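You operate a simulated robot arm through the tools that you are given. There is no shell and no other tool.

You are at the controls of a simulated robot arm. One attempt, no reset.

JOB
Bring the air up to the pressure on the job card and test the cylinder.
Fine: shut the yellow drain valve and open the air valve first. The job card lies on the service deck.
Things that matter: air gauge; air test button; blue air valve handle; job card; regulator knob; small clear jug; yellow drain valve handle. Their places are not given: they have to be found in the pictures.

It is judged by the outcome, as a careful person would: the job done as asked, and still so three seconds after it is handed in. It fails if anything else is knocked over, pushed out of place, dropped, spilled or broken.

ROBOT AND FRAMES
A 7-joint arm with a two-finger gripper, fixed in place. Base frame: the origin is on the floor under the middle of its stand, x ahead of it, y to its left, z up; the work surface is at about z = 86. Units: cm, degrees, N and s.
With the tool pointing down near the work surface it reaches from about 34 to 72 cm from the base axis. Its first joint turns from -66.0 to 66.0 degrees. Payload 2.45 kg.
The TCP is the grasp point between the finger pads, 2.6 cm short of the fingertips. In the tool frame z runs along the fingers and y along their closing line. The gripper opens to 9.6 cm; its body begins 6.9 cm behind the TCP.
Orientation is told as [roll, pitch, yaw] about the base's x, y, z axes, in that order, counted from this pose: with the fingers straight down and closing along the base's y, the tool's x points along the base's -x, its y along +y and its z along -z.

CONTROLS
- The arm moves only by the tool send_rows. Its arguments are lists of equal length, an entry for each row: "fingers": the opening in per cent of the stroke, from 0 (shut) to 100 (fully open); "xyz": the shift along the base's x, y, z in units of 50 mm (1.0 is 50 mm), a list of three; "delta_rot": the turn, a rotation vector about the base's x, y, z in units of 4 degrees (1.0 is 4 degrees), a list of three. In form: {"fingers": [fingers, ...], "xyz": [[dx, dy, dz], ...], "delta_rot": [[ax, ay, az], ...]}. A call has 1 to 20 rows; each row shifts and turns the commanded pose from where the row before left it. A call with a number of a shift or a turn outside -1 to 1 is refused whole. Rows are played at 5 a second. More than 5 cm and 8.6 degrees between two rows, or a gripper value outside its range, and nothing of the call is played. A pose out of reach is approached as far as the arm can. The call stops where the force on the tool passes 50 N (or 10 N more than at its start, if that is more) or the arm is blocked; 0.2 s more then pass. The fingers move at their own pace (about 5 cm/s each) and stop on an object; they squeeze with about 23 N. The grip force told is the motor's: it shows also when the fingers shut on nothing. Time passes only in rows, and 0.2 s behind the last, so rows that do not move let the fingers close. It gives the time, the measured TCP pose, the force on the tool (base axes), the opening and the grip force at its end, in the units of the frame above (readings bear some noise), with the torque about the TCP (base axes, N m) and any sound that the robot's microphone picked up.
- Cameras (640 x 400 px; columns grow to the right, rows downward): "scene" is fixed at [17.38, -39.52, 143.6]; the picture's right is [0.72, -0.69, 0.00], its down [-0.31, -0.33, -0.89] and it looks along [0.62, 0.64, -0.45] (base axes); focal length 214 px, centre (320, 200). "wrist" rides on the gripper at [8.2, 0.3, -9.8] in the tool frame; the picture's right is [-0.04, 1.00, 0.00], its down [-0.73, -0.03, -0.68] and it looks along [-0.68, -0.03, 0.73] (tool axes); focal length 256 px, centre (320, 200).
- get_image(camera): a new picture of that camera. No time passes.
- locate(camera, pixels): there is no depth. For up to 12 entries [column, row, z] of the newest picture of that camera ("zoom" is the newest enlarged one), the place [x, y] in the base frame at which the ray of that pixel passes the height z, good to about 0.2 cm. No time passes.
- inspect(camera, box): a new picture of the part [left, top, right, bottom] of that camera's present view, enlarged. No time passes.
- hand_in(): hands the job in; it is judged then, once.

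Unless the task says otherwise, let go and move clear before handing in.

The tools are called as name(argument=value, ...) on one line, values as JSON. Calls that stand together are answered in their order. send_rows: Moves the arm, as the interface text tells. Its arguments: {"type":"object","properties":{"fingers":{"type":"array","items":{"type":"number"}},"xyz":{"type":"array","items":{"type":"array","items":{"type":"number"}}},"delta_rot":{"type":"array","items":{"type":"array","items":{"type":"number"}}}},"required":["fingers","xyz","delta_rot"]} The other tools are called the same way: get_image (camera) takes a picture; locate (camera, pixels) gives the place at which the rays of pixels pass given heights; inspect (camera, box) takes an enlarged picture of a part of a camera's view; hand_in () hands the job in.

At the start:

```text
time_s: 0.0
tool_pos: [34.0, 3.95, 137.88]
ee_rot: [-0.1, 0.0, 0.0]
contact_force: [-0.1, 0.2, -0.1]
wrist_torque: [0.04, 0.03, -0.01]
finger_gap: 9.61
grasp_force: 0.0
```

scene: 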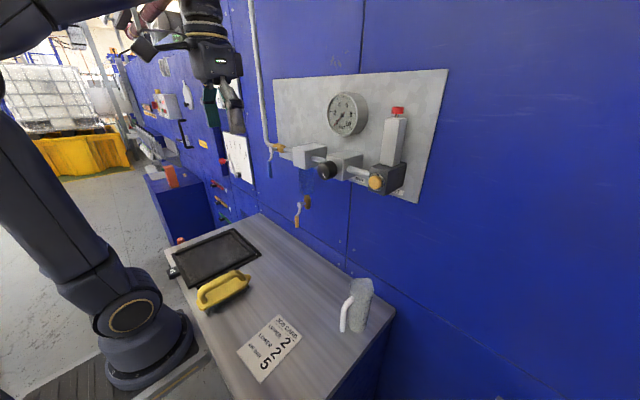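
wrist: 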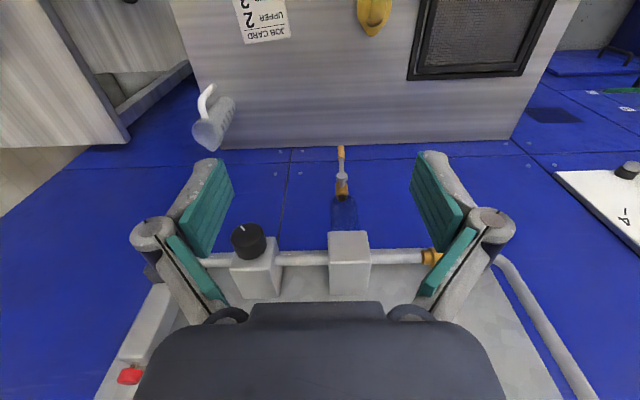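

The scene picture shows the panel with gauge near (347,113), job card near (270,347), and valves near (275,147), (297,210), (375,182). I'll take enlarged views to read the card and identify the parts.

inspect(camera="scene", box=[225, 305, 315, 390])

inspect(camera="scene", box=[250, 70, 450, 210])

inspect(camera="scene", box=[250, 130, 350, 240])

inspect(camera="scene", box=[310, 75, 380, 145])

inspect(camera="wrist", box=[100, 130, 540, 400])

```text
4.71 times, centred on (270, 348) of scene
```

zoom: 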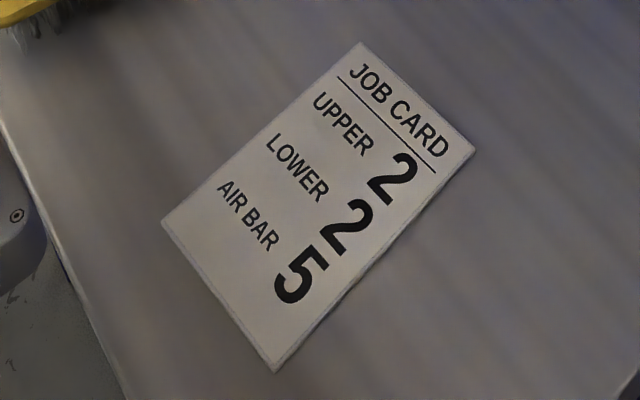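

```text
2.86 times, centred on (350, 140) of scene
```

zoom: 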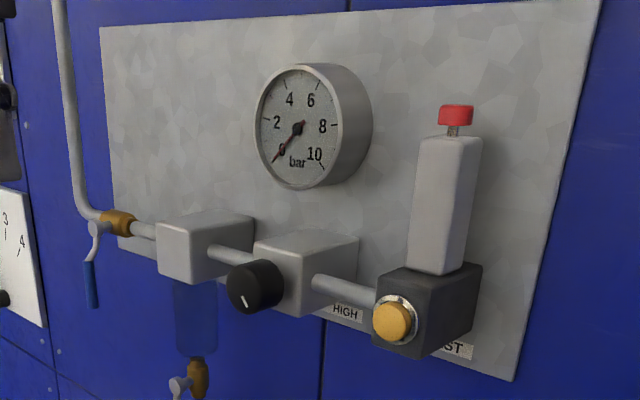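

```text
3.64 times, centred on (300, 185) of scene
```

zoom: 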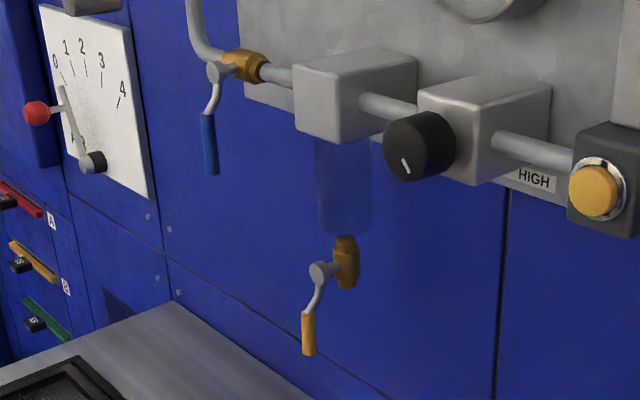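

```text
5.71 times, centred on (345, 110) of scene
```

zoom: 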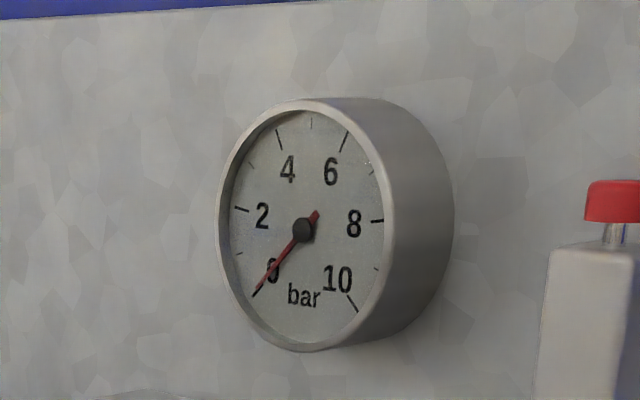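

```text
1.45 times, centred on (320, 265) of wrist
```

zoom: 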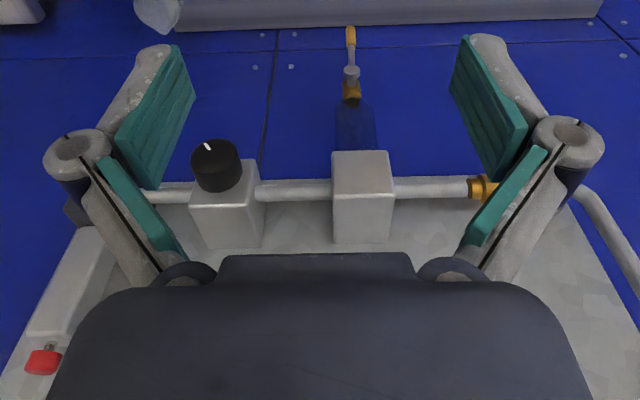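

The card reads AIR BAR 5 and the gauge reads 0. The knob triangulates to about (52, -6, 127). I'll tilt the tool forward by 44° to look at the panel straight on.

send_rows(fingers=[100, 100, 100, 100, 100, 100, 100, 100, 100, 100, 100], xyz=[[0, 0, 0], [0, 0, 0], [0, 0, 0], [0, 0, 0], [0, 0, 0], [0, 0, 0], [0, 0, 0], [0, 0, 0], [0, 0, 0], [0, 0, 0], [0, 0, 0]], delta_rot=[[0, -1, 0], [0, -1, 0], [0, -1, 0], [0, -1, 0], [0, -1, 0], [0, -1, 0], [0, -1, 0], [0, -1, 0], [0, -1, 0], [0, -1, 0], [0, -1, 0]])

```text
time_s: 2.4
tool_pos: [33.92, 3.91, 138.0]
ee_rot: [0.1, -44.1, 0.1]
contact_force: [0.4, -0.4, -0.2]
wrist_torque: [0.01, -0.02, 0.0]
finger_gap: 9.6
grasp_force: 0.0
```

The tool is now tilted 44° and free. I'll take pictures from both cameras.

get_image(camera="wrist")

get_image(camera="scene")

```text
taken
```

wrist: 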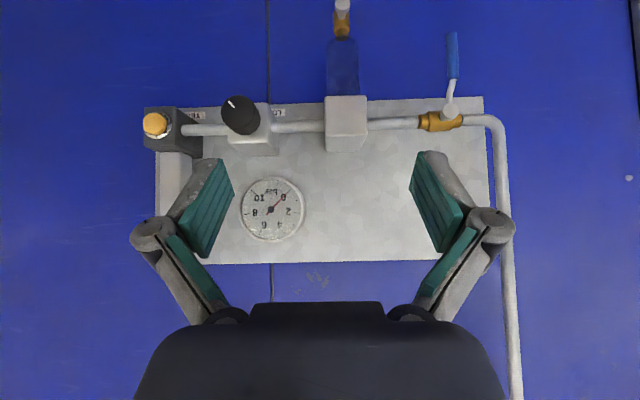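

```text
taken
```

scene: 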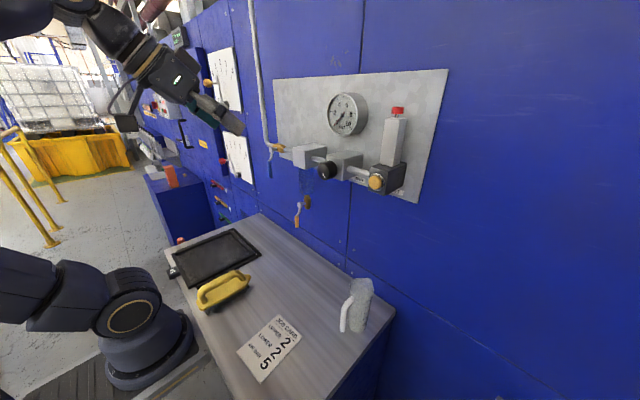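

The panel is visible upside-down: gauge at (272,208), knob at (240,114), button at (155,125), blue handle at (453,60), yellow hub at (342,15). I'll zoom in for the labels and the knob mark.

inspect(camera="wrist", box=[140, 70, 310, 180])

inspect(camera="wrist", box=[310, 0, 510, 140])

inspect(camera="scene", box=[310, 140, 420, 210])

inspect(camera="scene", box=[320, 265, 390, 345])

```text
3.64 times, centred on (225, 125) of wrist
```

zoom: 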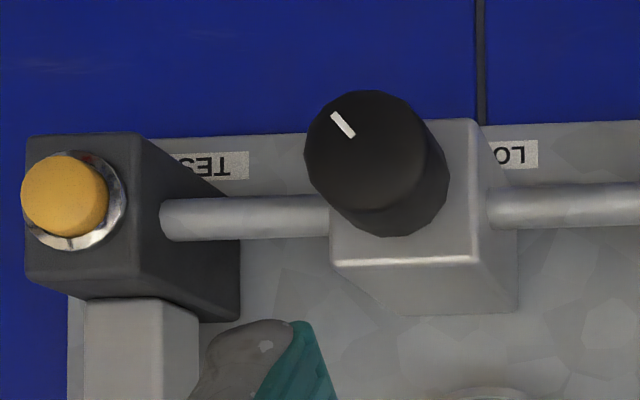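

```text
2.86 times, centred on (410, 70) of wrist
```

zoom: 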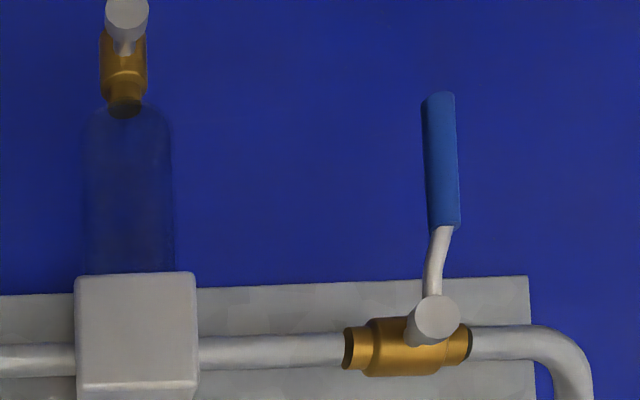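

```text
5.71 times, centred on (365, 175) of scene
```

zoom: 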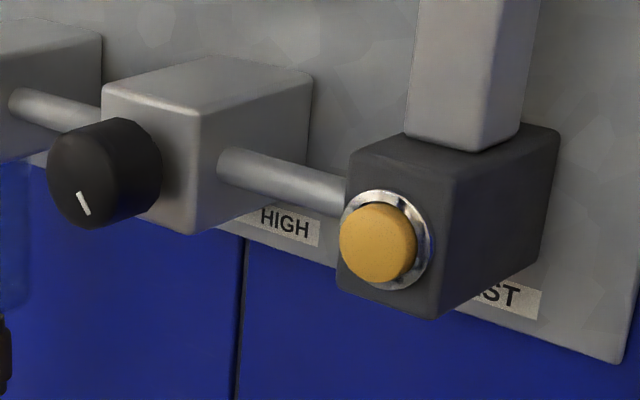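

```text
5.00 times, centred on (355, 305) of scene
```

zoom: 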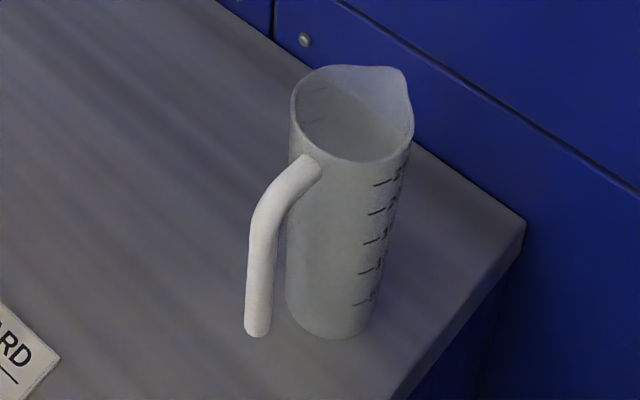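

The regulator's mark points toward HIGH (lower right), with LOW on the other side, so it may be set high already. I'll measure the positions of knob, button, and handles with both cameras.

locate(camera="scene", pixels=[[323.3, 171.5, 127], [323.3, 171.5, 125], [374.6, 182.9, 127], [374.6, 182.9, 123], [271.2, 149.8, 128], [271.2, 149.8, 124], [270, 177.3, 122], [270, 177.3, 116], [299.7, 204.5, 112], [299.7, 204.5, 106], [297.3, 227, 106], [297.3, 227, 100]])

locate(camera="wrist", pixels=[[237.4, 111.3, 127], [237.4, 111.3, 125], [154.9, 123.6, 127], [154.9, 123.6, 123], [450.6, 111.3, 128], [450.6, 111.3, 124], [451.6, 33.3, 122], [451.6, 33.3, 116], [342.5, 6.4, 112], [342.5, 6.4, 106]])

```text
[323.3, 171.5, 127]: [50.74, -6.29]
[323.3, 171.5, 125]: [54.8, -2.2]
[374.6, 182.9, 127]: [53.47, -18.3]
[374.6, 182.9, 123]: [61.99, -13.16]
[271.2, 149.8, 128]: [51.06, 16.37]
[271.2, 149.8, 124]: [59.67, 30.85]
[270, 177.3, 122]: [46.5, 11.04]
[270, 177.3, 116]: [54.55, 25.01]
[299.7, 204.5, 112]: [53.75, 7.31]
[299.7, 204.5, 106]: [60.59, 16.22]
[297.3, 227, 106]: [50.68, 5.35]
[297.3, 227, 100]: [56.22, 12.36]
```

```text
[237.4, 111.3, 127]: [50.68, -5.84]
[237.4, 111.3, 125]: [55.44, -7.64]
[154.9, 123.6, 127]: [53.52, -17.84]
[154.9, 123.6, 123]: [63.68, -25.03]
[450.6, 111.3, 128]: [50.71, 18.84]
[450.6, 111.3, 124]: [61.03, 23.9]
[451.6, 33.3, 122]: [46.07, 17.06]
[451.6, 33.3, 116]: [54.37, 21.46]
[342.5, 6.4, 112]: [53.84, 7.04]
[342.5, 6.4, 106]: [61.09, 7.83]
```

Triangulation gives: knob face ≈ (51.0,-6.0,126.9), button ≈ (53.8,-18.1,126.9), blue hub ≈ (53.4,20.2,127) with its grip end at ≈ (51.4,19.8,118.2), yellow hub ≈ (53.6,7,112.2). I'll bring the tool to near horizontal in free space in front of the panel, fingers closed, to use as a pusher.

send_rows(fingers=[60, 30, 0, 0, 0, 0, 0, 0, 0, 0, 0, 0], xyz=[[0.1, 0, -0.3], [0.1, 0, -0.4], [0.1, 0, -0.4], [0.1, 0, -0.4], [0.1, 0, -0.4], [0.1, 0, -0.4], [0.1, 0, -0.4], [0.1, 0, -0.4], [0.1, 0, -0.4], [0.1, 0, -0.4], [0, 0, -0.2], [0, 0, 0]], delta_rot=[[0, -1, 0], [0, -1, 0], [0, -1, 0], [0, -1, 0], [0, -1, 0], [0, -1, 0], [0, -1, 0], [0, -1, 0], [0, -1, 0], [0, -1, 0], [0, 0, 0], [0, 0, 0]])

```text
time_s: 5.0
tool_pos: [44.0, 7.42, 129.49]
ee_rot: [0.2, -84.0, -0.3]
contact_force: [0.8, -0.6, 0.3]
wrist_torque: [-0.01, -0.01, 0.0]
finger_gap: 0.0
grasp_force: 23.3
out of reach, approached as far as the arm can: row 6, 7, 8, 9, 10, 11
```

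The arm couldn't reach that low and close in a horizontal pose; it stopped at (44, 7.4, 129.5). I'll check the pictures before moving on.

get_image(camera="scene")

get_image(camera="wrist")

```text
taken
```

scene: 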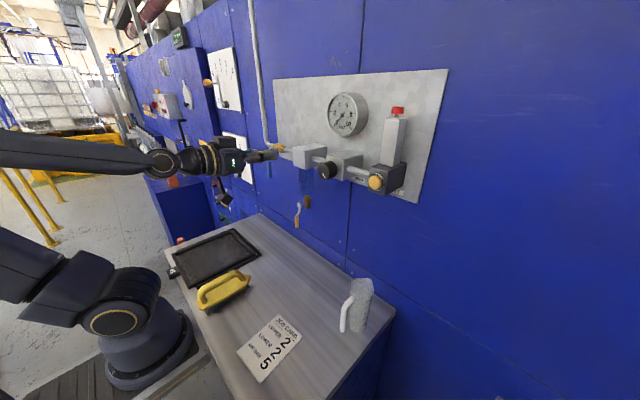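

```text
taken
```

wrist: 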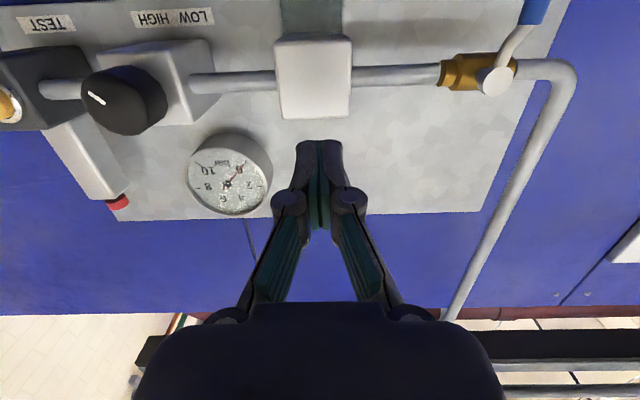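

The wrist view confirms the label under the knob reads LOW–HIGH, left to right, and the mark now points toward HIGH. The horizontal pose is limited this low, so I'll tilt back to about 56° without shifting and see where the commanded pose lies.

send_rows(fingers=[0, 0, 0, 0, 0, 0, 0], xyz=[[0, 0, 0], [0, 0, 0], [0, 0, 0], [0, 0, 0], [0, 0, 0], [0, 0, 0], [0, 0, 0]], delta_rot=[[0, 1, 0], [0, 1, 0], [0, 1, 0], [0, 1, 0], [0, 1, 0], [0, 1, 0], [0, 1, 0]])

```text
time_s: 6.6
tool_pos: [44.2, 7.37, 129.56]
ee_rot: [0.0, -56.0, 0.0]
contact_force: [-0.1, 0.9, -0.1]
wrist_torque: [0.04, 0.01, 0.0]
finger_gap: 0.01
grasp_force: 22.5
```

The commanded pose follows the reached pose, now (44.2, 7.4, 129.6) at 56°. I'll descend in front of the panel to about z=108, y=2.5, which leaves the fingertips to the right of the yellow handle and short of it.

send_rows(fingers=[0, 0, 0, 0, 0, 0, 0], xyz=[[0, -0.16, -0.6], [0, -0.16, -0.6], [0, -0.16, -0.6], [0, -0.16, -0.6], [0, -0.16, -0.6], [0, -0.16, -0.6], [0, 0, -0.6]], delta_rot=[[0, 0, 0], [0, 0, 0], [0, 0, 0], [0, 0, 0], [0, 0, 0], [0, 0, 0], [0, 0, 0]])

```text
time_s: 8.2
tool_pos: [48.96, 3.37, 112.09]
ee_rot: [0.0, -55.9, 0.0]
contact_force: [0.6, -0.2, 1.1]
wrist_torque: [-0.02, 0.01, 0.02]
finger_gap: 0.02
grasp_force: 22.9
out of reach, approached as far as the arm can: row 4, 5, 6, 7
```

The arm drifted forward to x=49 at z=112 because of its reach limit. I'll look before any further move.

get_image(camera="wrist")

inspect(camera="scene", box=[230, 120, 390, 260])

```text
taken
```

wrist: 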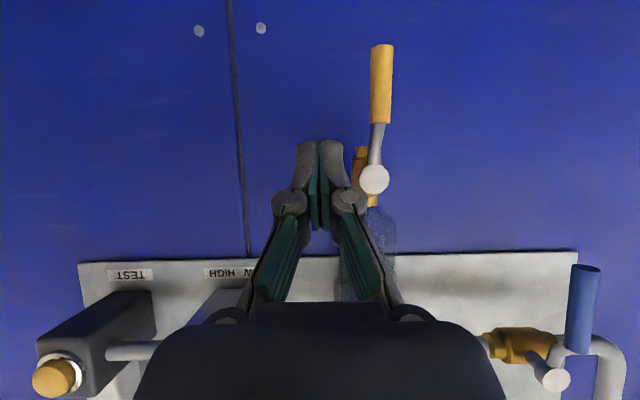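

```text
2.86 times, centred on (310, 190) of scene
```

zoom: 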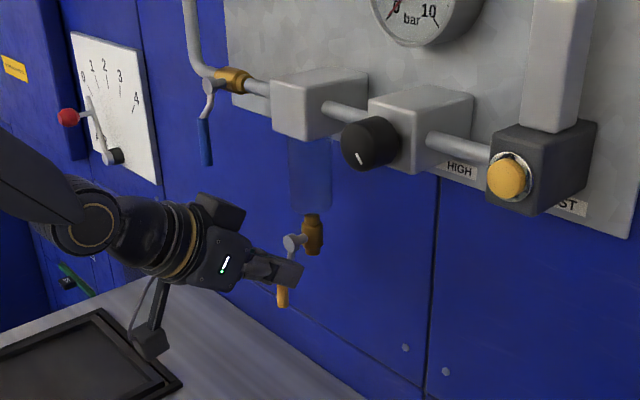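

The wrist view shows the yellow handle clearly: hub (374,179), grip from (380,122) to (382,48). I'll locate these for an accurate pivot and grip.

locate(camera="wrist", pixels=[[382, 48, 105], [382, 48, 103], [380, 122, 109], [380, 122, 107], [374, 179, 113], [374, 179, 111], [321, 145, 112], [321, 145, 110], [305, 142, 111], [338, 142, 111]])

inspect(camera="wrist", box=[270, 20, 430, 220])

```text
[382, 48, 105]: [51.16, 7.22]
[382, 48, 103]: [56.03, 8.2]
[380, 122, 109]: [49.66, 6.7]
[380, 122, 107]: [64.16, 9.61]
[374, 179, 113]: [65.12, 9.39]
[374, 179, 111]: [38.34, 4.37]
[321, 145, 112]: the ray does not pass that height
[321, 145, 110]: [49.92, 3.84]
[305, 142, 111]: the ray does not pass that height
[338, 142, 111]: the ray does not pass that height
```

```text
2.00 times, centred on (350, 120) of wrist
```

zoom: 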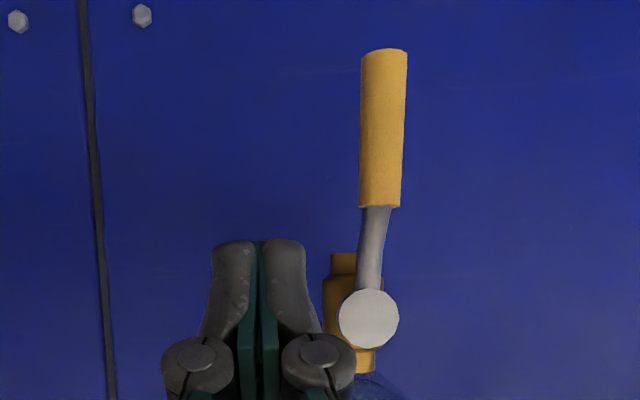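

Pivot ≈ (53.6,7.0,112.2); grip end ≈ (52.3,7.3,104.3); grip radius ≈ 0.75. I'll lower the closed fingertips, still right of the handle (y≈3), to beside the grip, easing the tilt to 44° for reach.

send_rows(fingers=[0, 0, 0, 0], xyz=[[0.0, -0.03, -0.4], [0.0, -0.03, -0.4], [0.0, -0.03, -0.36], [0, 0, 0]], delta_rot=[[0, 1, 0], [0, 1, 0], [0, 1, 0], [0, 0, 0]])

```text
time_s: 9.2
tool_pos: [48.97, 3.05, 106.28]
ee_rot: [0.0, -44.1, 0.0]
contact_force: [-0.1, -0.1, 0.7]
wrist_torque: [0.01, 0.02, 0.02]
finger_gap: 0.0
grasp_force: 23.1
```

That pose was reached, with the tip at about (50.8, 3.0, 104.4). Next I move 2.5 cm forward so the fingers sit beside the grip.

send_rows(fingers=[0, 0], xyz=[[0.25, 0, 0], [0.25, 0, 0]], delta_rot=[[0, 0, 0], [0, 0, 0]])

get_image(camera="wrist")

inspect(camera="scene", box=[230, 150, 370, 250])

```text
time_s: 9.8
tool_pos: [51.62, 3.05, 106.3]
ee_rot: [0.0, -44.0, 0.0]
contact_force: [0.5, -0.3, -0.1]
wrist_torque: [0.0, -0.04, 0.0]
finger_gap: 0.02
grasp_force: 23.4
```

```text
taken
```

wrist: 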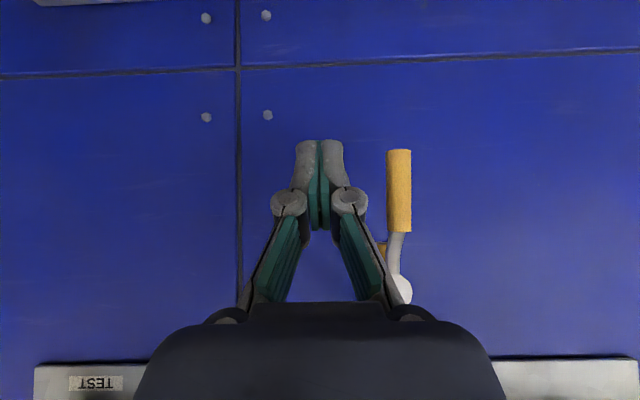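

```text
4.00 times, centred on (300, 200) of scene
```

zoom: 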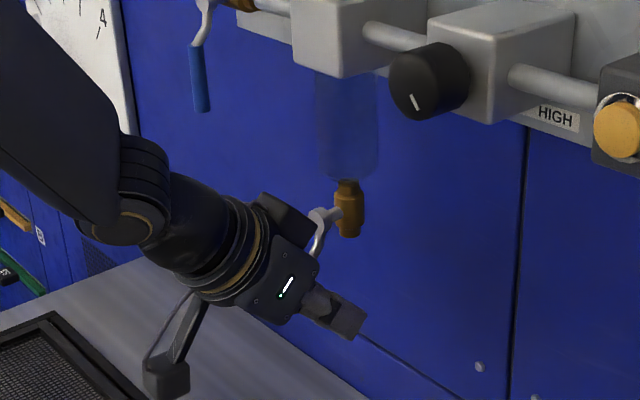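

The fingers are beside the grip (tip edge px 344, grip edge px 386). I'll push gently toward +y (clockwise from the front, the usual closing direction) in small steps, watching the force.

send_rows(fingers=[0, 0, 0, 0, 0], xyz=[[0, 0.1, 0], [0, 0.1, 0], [0, 0.1, 0], [0, 0.1, 0], [0, 0.1, 0]], delta_rot=[[0, 0, 0], [0, 0, 0], [0, 0, 0], [0, 0, 0], [0, 0, 0]])

get_image(camera="wrist")

```text
time_s: 11.0
tool_pos: [51.53, 5.57, 106.41]
ee_rot: [0.0, -44.0, -0.1]
contact_force: [-0.7, -1.3, 0.2]
wrist_torque: [0.04, 0.03, 0.0]
finger_gap: 0.0
grasp_force: 23.3
```

```text
taken
```

wrist: 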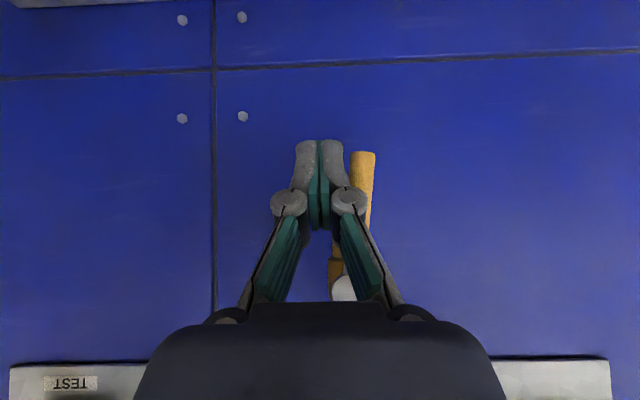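

The handle turns easily toward +y (end now at (362,153), force about 1 N). I continue along the arc, moving sideways and increasingly up.

send_rows(fingers=[0, 0, 0, 0, 0, 0, 0], xyz=[[0, 0.09, 0.01], [0, 0.09, 0.02], [0, 0.09, 0.02], [0, 0.09, 0.03], [0, 0.1, 0.055], [0, 0.1, 0.065], [0, 0.1, 0.075]], delta_rot=[[0, 0, 0], [0, 0, 0], [0, 0, 0], [0, 0, 0], [0, 0, 0], [0, 0, 0], [0, 0, 0]])

get_image(camera="wrist")

inspect(camera="scene", box=[230, 150, 370, 250])

```text
time_s: 12.6
tool_pos: [51.5, 9.05, 107.74]
ee_rot: [0.0, -44.0, 0.0]
contact_force: [-3.8, -1.7, -1.2]
wrist_torque: [0.03, -0.03, 0.03]
finger_gap: 0.0
grasp_force: 23.1
```

```text
taken
```

wrist: 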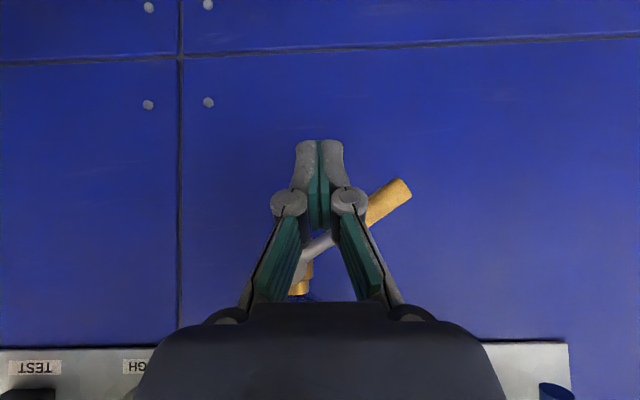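

```text
4.00 times, centred on (300, 200) of scene
```

zoom: 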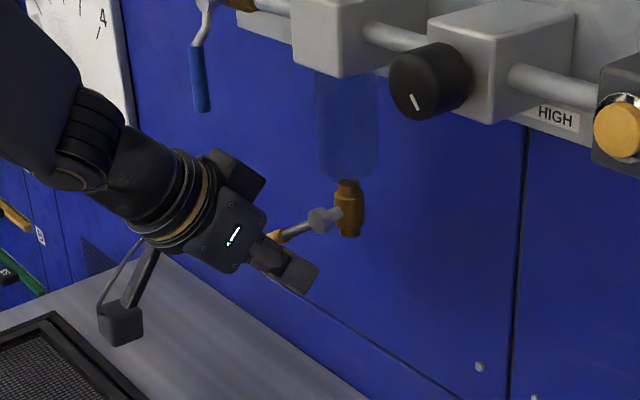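

The handle is at about 60° now (grip pointing right in the wrist image at (390,200)). I continue upward to bring it level.

send_rows(fingers=[0, 0, 0, 0], xyz=[[0, 0.08, 0.12], [0, 0.07, 0.13], [0, 0.05, 0.14], [0, 0.03, 0.1]], delta_rot=[[0, 0, 0], [0, 0, 0], [0, 0, 0], [0, 0, 0]])

get_image(camera="wrist")

inspect(camera="scene", box=[230, 150, 370, 250])

```text
time_s: 13.6
tool_pos: [51.32, 10.01, 110.06]
ee_rot: [-0.1, -43.9, -0.1]
contact_force: [-3.3, -1.8, -7.7]
wrist_torque: [-0.05, -0.01, 0.0]
finger_gap: 0.0
grasp_force: 23.0
```

```text
taken
```

wrist: 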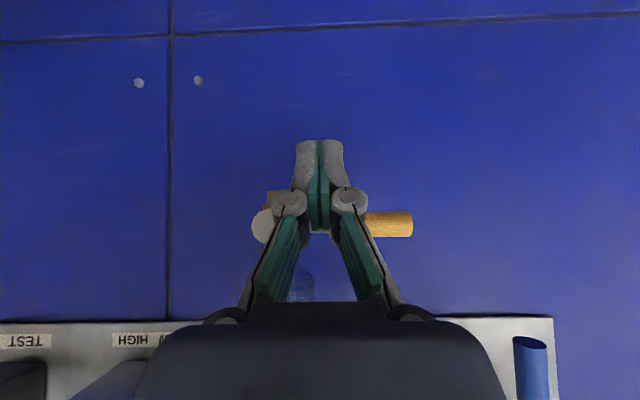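

```text
4.00 times, centred on (300, 200) of scene
```

zoom: 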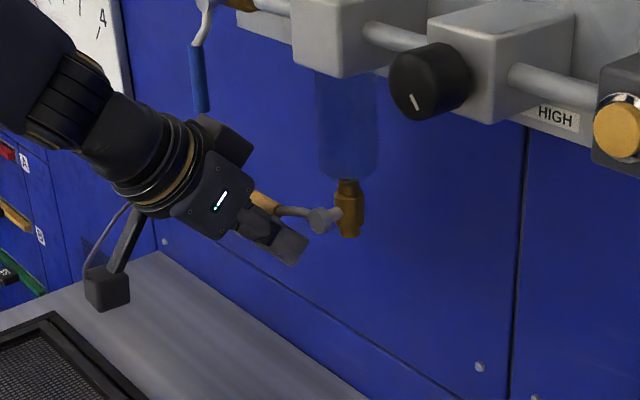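

The handle now appears level: hub (262,225), grip end (412,224), with about 8 N resistance. One small extra nudge upward will tell me whether it's on its stop.

send_rows(fingers=[0, 0], xyz=[[0, 0, 0.06], [0, 0, 0.0]], delta_rot=[[0, 0, 0], [0, 0, 0]])

get_image(camera="wrist")

```text
time_s: 14.2
tool_pos: [51.32, 9.96, 110.26]
ee_rot: [-0.2, -43.7, 0.1]
contact_force: [-7.6, -1.0, -25.0]
wrist_torque: [-0.25, -0.05, 0.09]
finger_gap: 0.02
grasp_force: 22.9
```

```text
taken
```

wrist: 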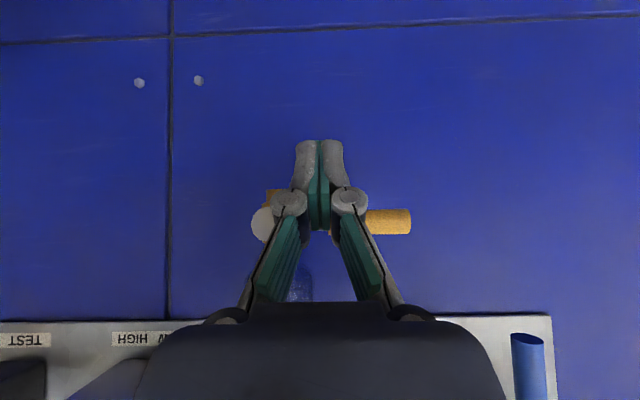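

Resistance jumped to 25 N with no movement, so the yellow valve is against its stop: shut. I'll drop away slightly, back off from the panel, and look.

send_rows(fingers=[0, 0, 0, 0, 0, 0], xyz=[[0, 0, -0.15], [0, 0, -0.15], [-0.3, 0, 0], [-0.5, 0, 0.1], [-0.4, 0, 0.4], [0, 0, 0.3]], delta_rot=[[0, 0, 0], [0, 0, 0], [0, 0, 0], [0, 0, 0], [0, 0, 0], [0, 0, 0]])

get_image(camera="wrist")

inspect(camera="scene", box=[210, 90, 410, 240])

```text
time_s: 15.6
tool_pos: [45.38, 10.01, 113.01]
ee_rot: [0.0, -44.0, 0.0]
contact_force: [0.3, -0.3, -0.4]
wrist_torque: [0.03, -0.01, 0.02]
finger_gap: 0.01
grasp_force: 23.2
```

```text
taken
```

wrist: 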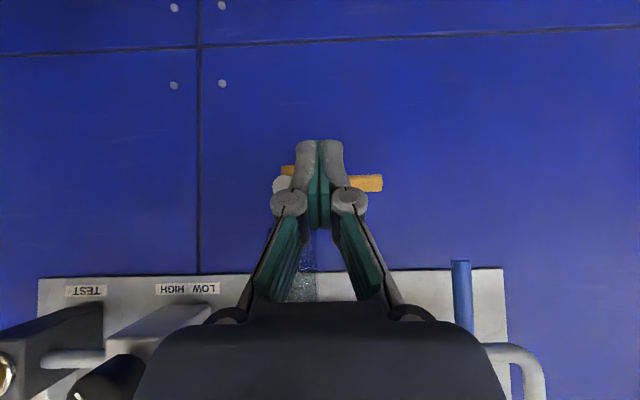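

```text
2.67 times, centred on (310, 165) of scene
```

zoom: 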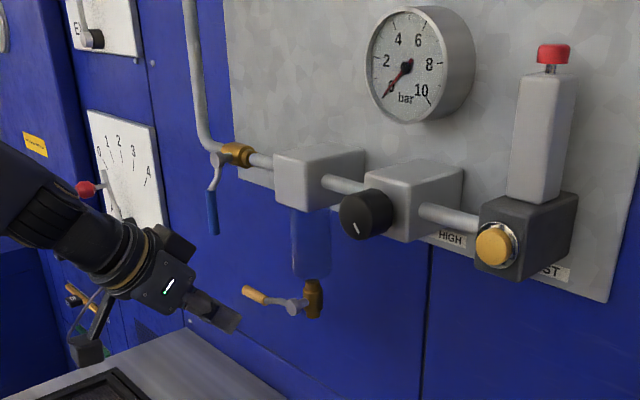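

The yellow lever stays level, so the drain is shut. Since the regulator mark sits at HIGH, I'll back it off before letting air in, to avoid a surge; first I move to a horizontal pose in front of the knob, with the fingers open.

send_rows(fingers=[0, 0, 0, 20, 40, 60, 80, 80, 80, 80, 80], xyz=[[0, -0.2, 0.4], [0, -0.3, 0.4], [0, -0.4, 0.4], [0, -0.4, 0.4], [0, -0.4, 0.4], [0, -0.4, 0.3], [0, -0.4, 0.3], [0, -0.4, 0.2], [0, -0.3, 0], [0, 0, 0], [0, 0, 0]], delta_rot=[[0, -1, 0], [0, -1, 0], [0, -1, 0], [0, -1, 0], [0, -1, 0], [0, -1, 0], [0, -1, 0], [0, -1, 0], [0, -1, 0], [0, -1, 0], [0, -1, 0]])

get_image(camera="wrist")

get_image(camera="scene")

```text
time_s: 18.0
tool_pos: [47.24, -6.82, 129.01]
ee_rot: [-0.3, -88.0, 0.3]
contact_force: [0.2, -0.7, 0.7]
wrist_torque: [-0.02, 0.01, -0.01]
finger_gap: 7.67
grasp_force: 0.1
out of reach, approached as far as the arm can: row 9, 10, 11
```

```text
taken
```

wrist: 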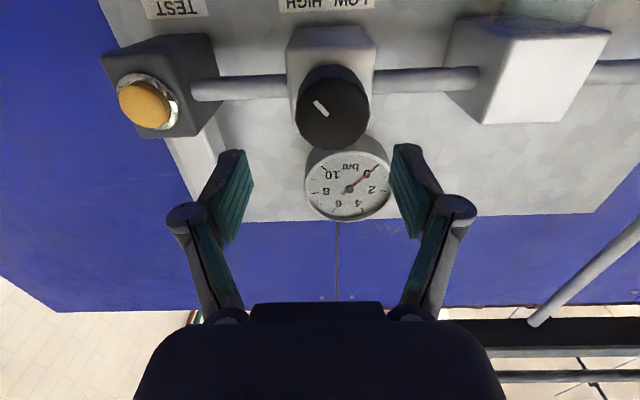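

```text
taken
```

scene: 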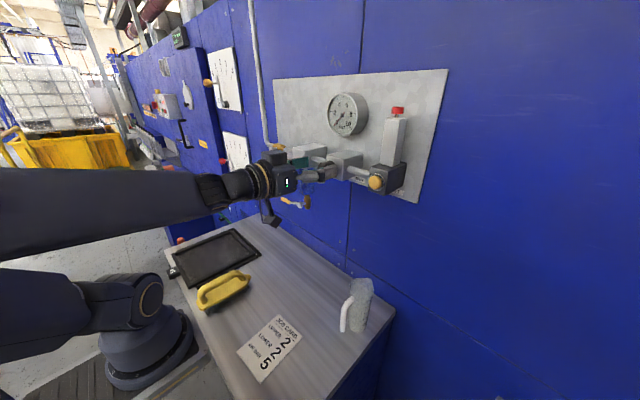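

Pose is good: knob at (333,108), mark still at lower right, gauge readable. I'll pre-turn the tool +56° about x at this standoff so that I'll have room to turn the knob the other way.

send_rows(fingers=[80, 80, 80, 80, 80, 80, 80, 80, 80, 80, 80, 80, 80, 80], xyz=[[0, 0.02, -0.03], [0, 0.02, -0.03], [0, 0.02, -0.03], [0, 0.02, -0.03], [0, 0.02, -0.03], [0, 0.02, -0.03], [0, 0.02, -0.03], [0, 0.02, -0.03], [0, 0, -0.03], [0, 0, -0.03], [0, 0, -0.03], [0, 0, -0.03], [0, 0, -0.03], [0, 0, -0.03]], delta_rot=[[1, 0, 0], [1, 0, 0], [1, 0, 0], [1, 0, 0], [1, 0, 0], [1, 0, 0], [1, 0, 0], [1, 0, 0], [1, 0, 0], [1, 0, 0], [1, 0, 0], [1, 0, 0], [1, 0, 0], [1, 0, 0]])

get_image(camera="wrist")

inspect(camera="scene", box=[250, 70, 450, 210])

```text
time_s: 21.0
tool_pos: [48.39, -6.57, 128.28]
ee_rot: [88.6, -33.9, -87.5]
contact_force: [-0.3, -0.4, 0.0]
wrist_torque: [-0.01, 0.0, -0.01]
finger_gap: 7.67
grasp_force: 0.0
out of reach, approached as far as the arm can: row 3, 6, 9, 12
```

```text
taken
```

wrist: 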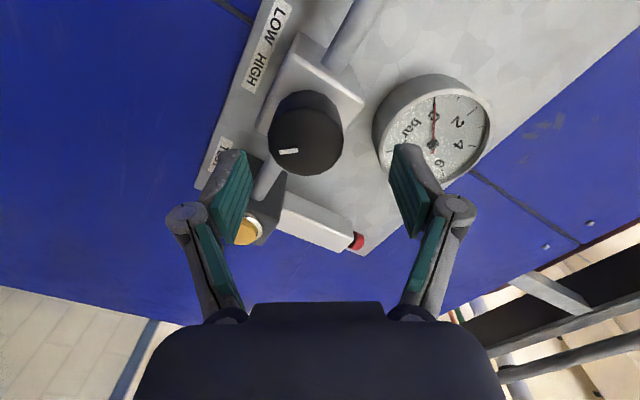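

```text
2.86 times, centred on (350, 140) of scene
```

zoom: 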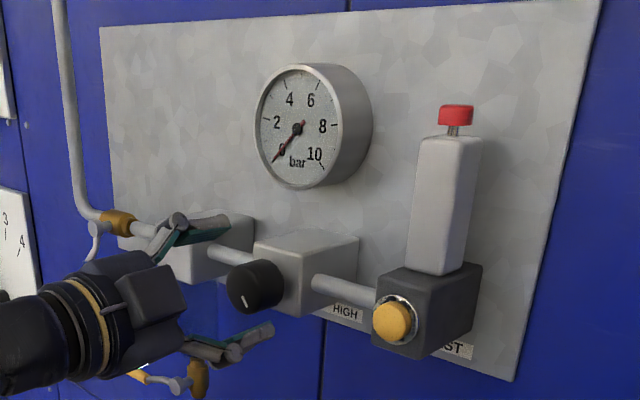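

The tool is turned 56° and still horizontal; the knob is ahead at (307,133). I'll zoom to find the knob face centre precisely before closing in.

inspect(camera="wrist", box=[230, 60, 390, 200])

inspect(camera="scene", box=[305, 145, 365, 195])

```text
2.86 times, centred on (310, 130) of wrist
```

zoom: 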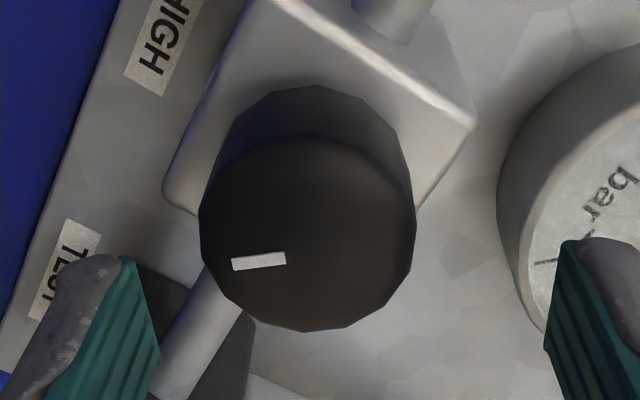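

```text
8.00 times, centred on (335, 170) of scene
```

zoom: 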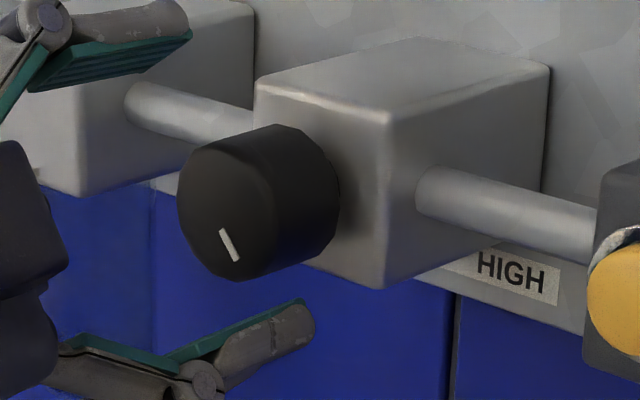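

Using the ellipse shape and the radial mark, the knob face centre is at about (306,148.5) in wrist and (322.8,171.5) in scene. I'll locate both rays.

locate(camera="wrist", pixels=[[305.8, 148.5, 126.5], [305.8, 148.5, 127.5], [305.8, 141.2, 126.5], [305.8, 141.2, 127.5], [270, 150, 127]])

locate(camera="scene", pixels=[[322.75, 171.5, 126.5], [322.75, 171.5, 127.5], [321.5, 171.5, 126.5], [321.5, 171.5, 127.5]])

```text
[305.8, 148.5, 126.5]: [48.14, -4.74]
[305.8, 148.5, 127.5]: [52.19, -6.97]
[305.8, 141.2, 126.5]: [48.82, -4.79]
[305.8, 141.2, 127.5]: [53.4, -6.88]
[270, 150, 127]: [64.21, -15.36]
```

```text
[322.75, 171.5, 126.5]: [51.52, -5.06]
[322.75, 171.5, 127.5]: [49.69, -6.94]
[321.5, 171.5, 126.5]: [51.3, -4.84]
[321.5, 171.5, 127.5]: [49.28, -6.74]
```

The two rays meet at about (50.7,-6.05,127.0) for the knob face; its diameter is about 4.1 cm and length about 2.7 cm. I align the tool axis with it and advance so the pads overlap the knob.

send_rows(fingers=[100, 100, 100, 100, 100], xyz=[[0.06, 0.05, -0.12], [0.06, 0.05, -0.14], [0.08, 0, 0], [0.08, 0, 0], [0.08, 0, 0]], delta_rot=[[0, 0, 0], [0, 0, 0], [0, 0, 0], [0, 0, 0], [0, 0, 0]])

get_image(camera="wrist")

inspect(camera="scene", box=[270, 80, 410, 210])

```text
time_s: 22.2
tool_pos: [50.21, -6.17, 127.0]
ee_rot: [88.6, -33.9, -87.6]
contact_force: [0.1, 0.3, 0.9]
wrist_torque: [0.02, 0.0, 0.05]
finger_gap: 9.59
grasp_force: 0.0
out of reach, approached as far as the arm can: row 1
```

```text
taken
```

wrist: 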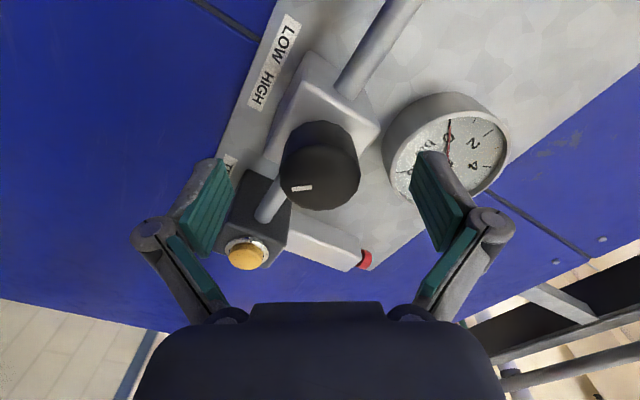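

```text
3.08 times, centred on (340, 145) of scene
```

zoom: 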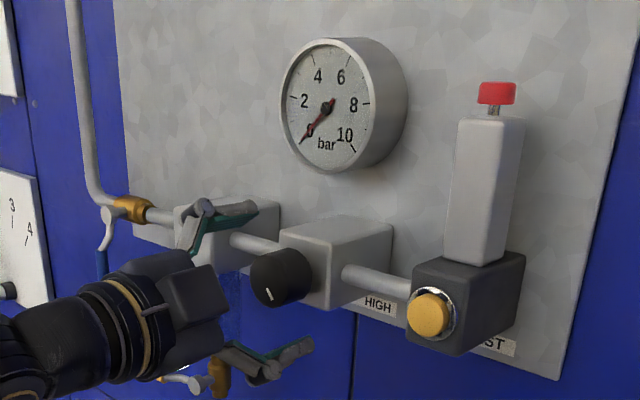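

The tool axis is centred on the knob (knob face ~(320,178) between pads at 212 and 437). I close the fingers on it.

send_rows(fingers=[60, 40, 20, 20, 20], xyz=[[0, 0, 0], [0, 0, 0], [0, 0, 0], [0, 0, 0], [0, 0, 0]], delta_rot=[[0, 0, 0], [0, 0, 0], [0, 0, 0], [0, 0, 0], [0, 0, 0]])

get_image(camera="wrist")

```text
time_s: 23.4
tool_pos: [50.18, -6.13, 126.93]
ee_rot: [88.6, -34.0, -87.6]
contact_force: [-0.3, -0.1, -1.3]
wrist_torque: [0.04, 0.04, -0.1]
finger_gap: 4.12
grasp_force: 41.1
```

```text
taken
```

wrist: 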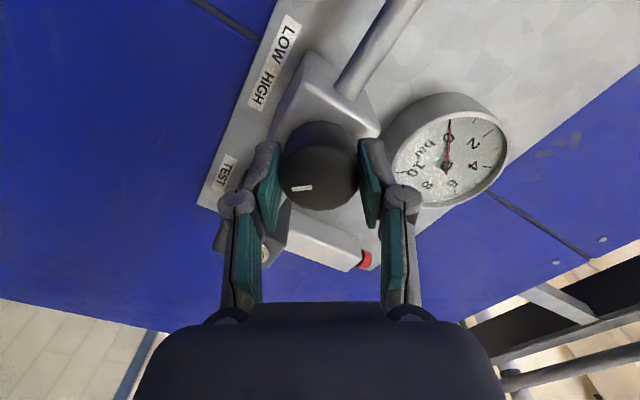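

The knob is gripped (gap 4.12 cm, side force about 1 N, so well centred). Now I try turning it counter-clockwise (toward LOW) by 20°, watching the torque.

send_rows(fingers=[20, 20, 20, 20, 20, 20], xyz=[[0, 0, 0], [0, 0, 0], [0, 0, 0], [0, 0, 0], [0, 0, 0], [0, 0, 0]], delta_rot=[[-1, 0, 0], [-1, 0, 0], [-1, 0, 0], [-1, 0, 0], [-1, 0, 0], [0, 0, 0]])

get_image(camera="wrist")

inspect(camera="scene", box=[270, 80, 410, 210])

```text
time_s: 24.8
tool_pos: [50.25, -5.94, 127.02]
ee_rot: [87.1, -54.0, -86.4]
contact_force: [4.8, -1.8, -2.9]
wrist_torque: [-0.03, 0.28, 0.13]
finger_gap: 4.12
grasp_force: 45.2
```

```text
taken
```

wrist: 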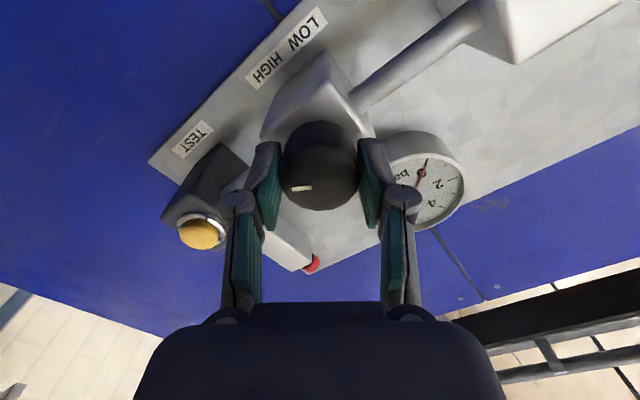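

```text
3.08 times, centred on (340, 145) of scene
```

zoom: 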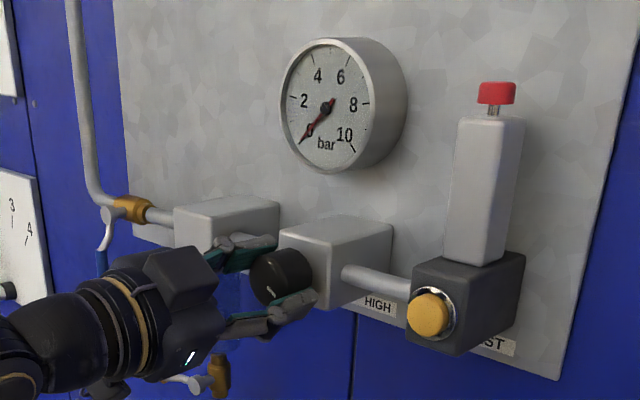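

The knob turns with the gripper (its mark stays put at (300,188) in the rotating wrist view), with nearly no torque, so it was set high. I keep turning it down another 48°.

send_rows(fingers=[20, 20, 20, 20, 20, 20, 20, 20, 20, 20, 20, 20], xyz=[[0, 0, 0], [0, 0, 0], [0, 0, 0], [0, 0, 0], [0, 0, 0], [0, 0, 0], [0, 0, 0], [0, 0, 0], [0, 0, 0], [0, 0, 0], [0, 0, 0], [0, 0, 0]], delta_rot=[[-1, 0, 0], [-1, 0, 0], [-1, 0, 0], [-1, 0, 0], [-1, 0, 0], [-1, 0, 0], [-1, 0, 0], [-1, 0, 0], [-1, 0, 0], [-1, 0, 0], [-1, 0, 0], [-1, 0, 0]])

get_image(camera="wrist")

inspect(camera="scene", box=[270, 80, 410, 210])

```text
time_s: 27.4
tool_pos: [50.24, -6.06, 127.21]
ee_rot: [-80.7, -77.7, 80.5]
contact_force: [2.7, 3.2, -4.1]
wrist_torque: [0.04, -0.03, 0.1]
finger_gap: 4.11
grasp_force: 45.1
```

```text
taken
```

wrist: 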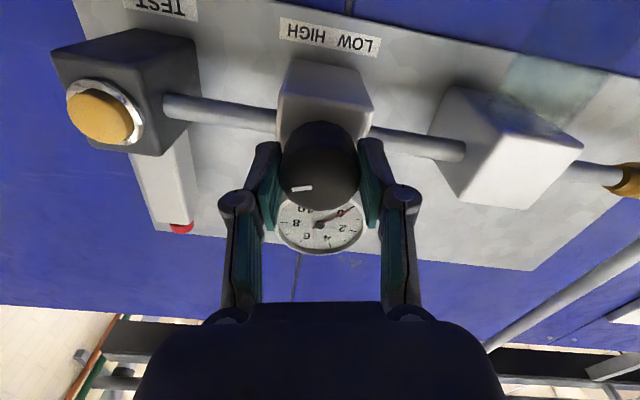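

```text
3.08 times, centred on (340, 145) of scene
```

zoom: 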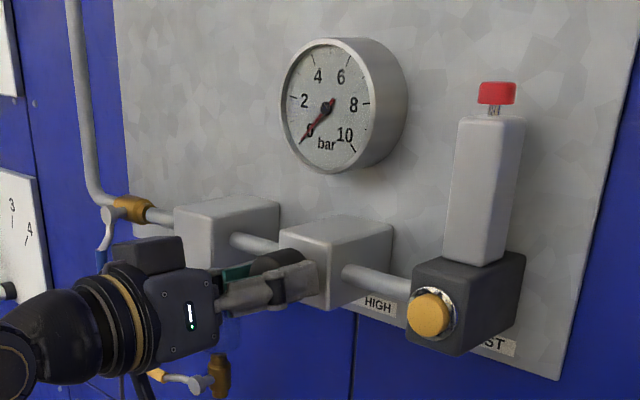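

Still turning freely; the mark has moved about 68° from its start. I continue another 60°.

send_rows(fingers=[20, 20, 20, 20, 20, 20, 20, 20, 20, 20, 20, 20, 20, 20, 20], xyz=[[0, 0, 0], [0, 0, 0], [0, 0, 0], [0, 0, 0], [0, 0, 0], [0, 0, 0], [0, 0, 0], [0, 0, 0], [0, 0, 0], [0, 0, 0], [0, 0, 0], [0, 0, 0], [0, 0, 0], [0, 0, 0], [0, 0, 0]], delta_rot=[[-1, 0, 0], [-1, 0, 0], [-1, 0, 0], [-1, 0, 0], [-1, 0, 0], [-1, 0, 0], [-1, 0, 0], [-1, 0, 0], [-1, 0, 0], [-1, 0, 0], [-1, 0, 0], [-1, 0, 0], [-1, 0, 0], [-1, 0, 0], [-1, 0, 0]])

get_image(camera="wrist")

inspect(camera="scene", box=[270, 80, 410, 210])

```text
time_s: 30.6
tool_pos: [50.19, -5.99, 126.99]
ee_rot: [-89.3, -17.8, 87.9]
contact_force: [3.0, 11.2, -4.4]
wrist_torque: [0.01, 0.13, 0.58]
finger_gap: 4.09
grasp_force: 45.2
```

```text
taken
```

wrist: 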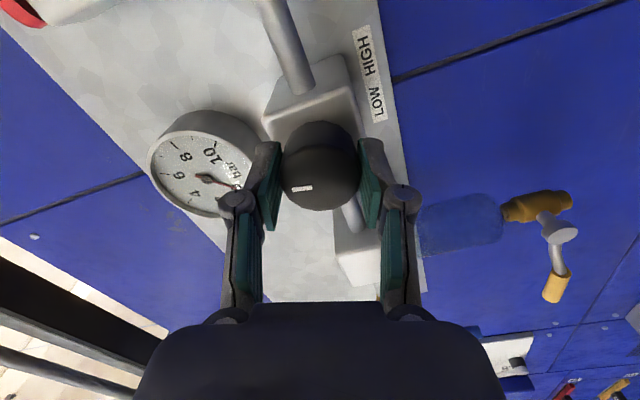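

```text
3.08 times, centred on (340, 145) of scene
```

zoom: 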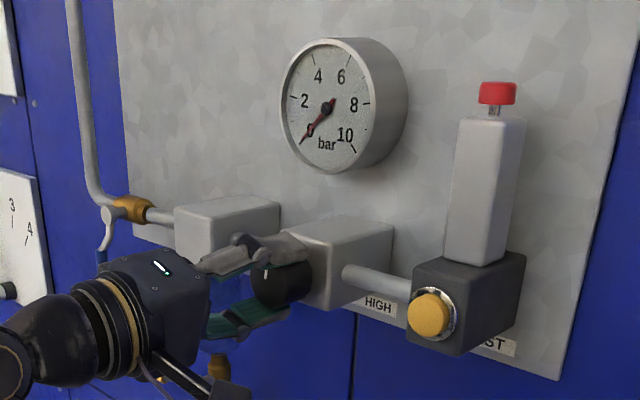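

The mark is now near 12 o'clock (about 128° turned), gauge still 0 as there is no air. To be well below 5 bar before opening the air, I'll release, rotate the open gripper back around the knob and regrip.

send_rows(fingers=[50, 80, 85, 85, 85, 85, 85, 85, 85, 85, 85, 85, 85, 85, 85, 85, 85], xyz=[[0, 0, 0], [0, 0, 0], [0, 0, 0], [0, 0, 0], [0, 0, 0], [0, 0, 0], [0, 0, 0], [0, 0, 0], [0, 0, 0], [0, 0, 0], [0, 0, 0], [0, 0, 0], [0, 0, 0], [0, 0, 0], [0, 0, 0], [0, 0, 0], [0, 0, 0]], delta_rot=[[0, 0, 0], [0, 0, 0], [0, 0, 0], [0, 0, 0], [1, 0, 0], [1, 0, 0], [1, 0, 0], [1, 0, 0], [1, 0, 0], [1, 0, 0], [1, 0, 0], [1, 0, 0], [1, 0, 0], [1, 0, 0], [1, 0, 0], [1, 0, 0], [1, 0, 0]])

inspect(camera="scene", box=[270, 80, 410, 210])

```text
time_s: 34.2
tool_pos: [50.21, -5.97, 127.14]
ee_rot: [-84.5, -70.1, 84.3]
contact_force: [0.9, 0.7, -0.3]
wrist_torque: [0.0, 0.01, 0.02]
finger_gap: 8.16
grasp_force: 0.0
```

```text
3.08 times, centred on (340, 145) of scene
```

zoom: 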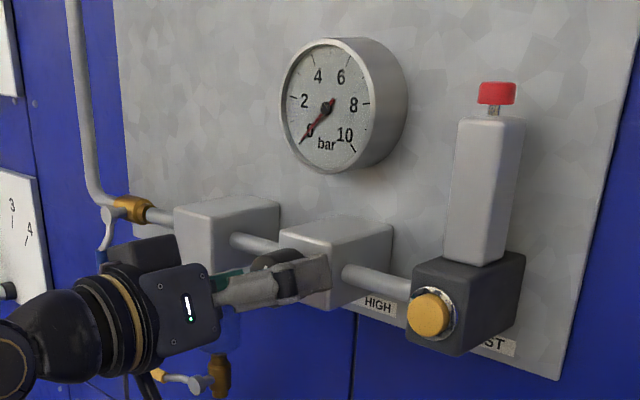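

Released and rotated back 52° without touching anything (forces under 1 N). I rotate another 40° back, regrip, and then continue the counter-clockwise turn.

send_rows(fingers=[85, 85, 85, 85, 85, 85, 85, 85, 85, 85, 60, 40, 20, 20, 20], xyz=[[0, 0, 0], [0, 0, 0], [0, 0, 0], [0, 0, 0], [0, 0, 0], [0, 0, 0], [0, 0, 0], [0, 0, 0], [0, 0, 0], [0, 0, 0], [0, 0, 0], [0, 0, 0], [0, 0, 0], [0, 0, 0], [0, 0, 0]], delta_rot=[[1, 0, 0], [1, 0, 0], [1, 0, 0], [1, 0, 0], [1, 0, 0], [1, 0, 0], [1, 0, 0], [1, 0, 0], [1, 0, 0], [1, 0, 0], [0, 0, 0], [0, 0, 0], [0, 0, 0], [0, 0, 0], [0, 0, 0]])

get_image(camera="wrist")

```text
time_s: 37.4
tool_pos: [50.29, -5.94, 127.04]
ee_rot: [84.6, -69.9, -84.2]
contact_force: [-0.6, 0.5, 0.0]
wrist_torque: [0.0, -0.05, 0.06]
finger_gap: 4.15
grasp_force: 45.0
```

```text
taken
```

wrist: 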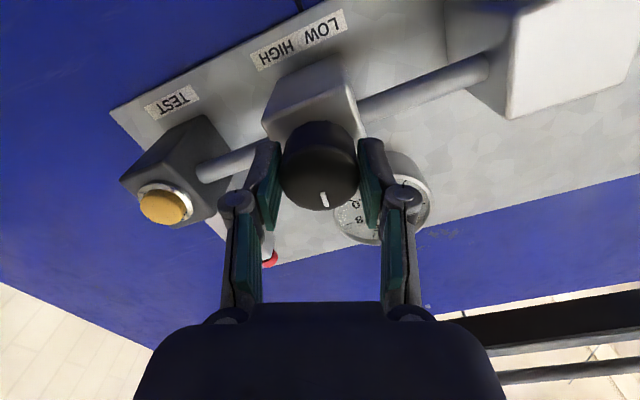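

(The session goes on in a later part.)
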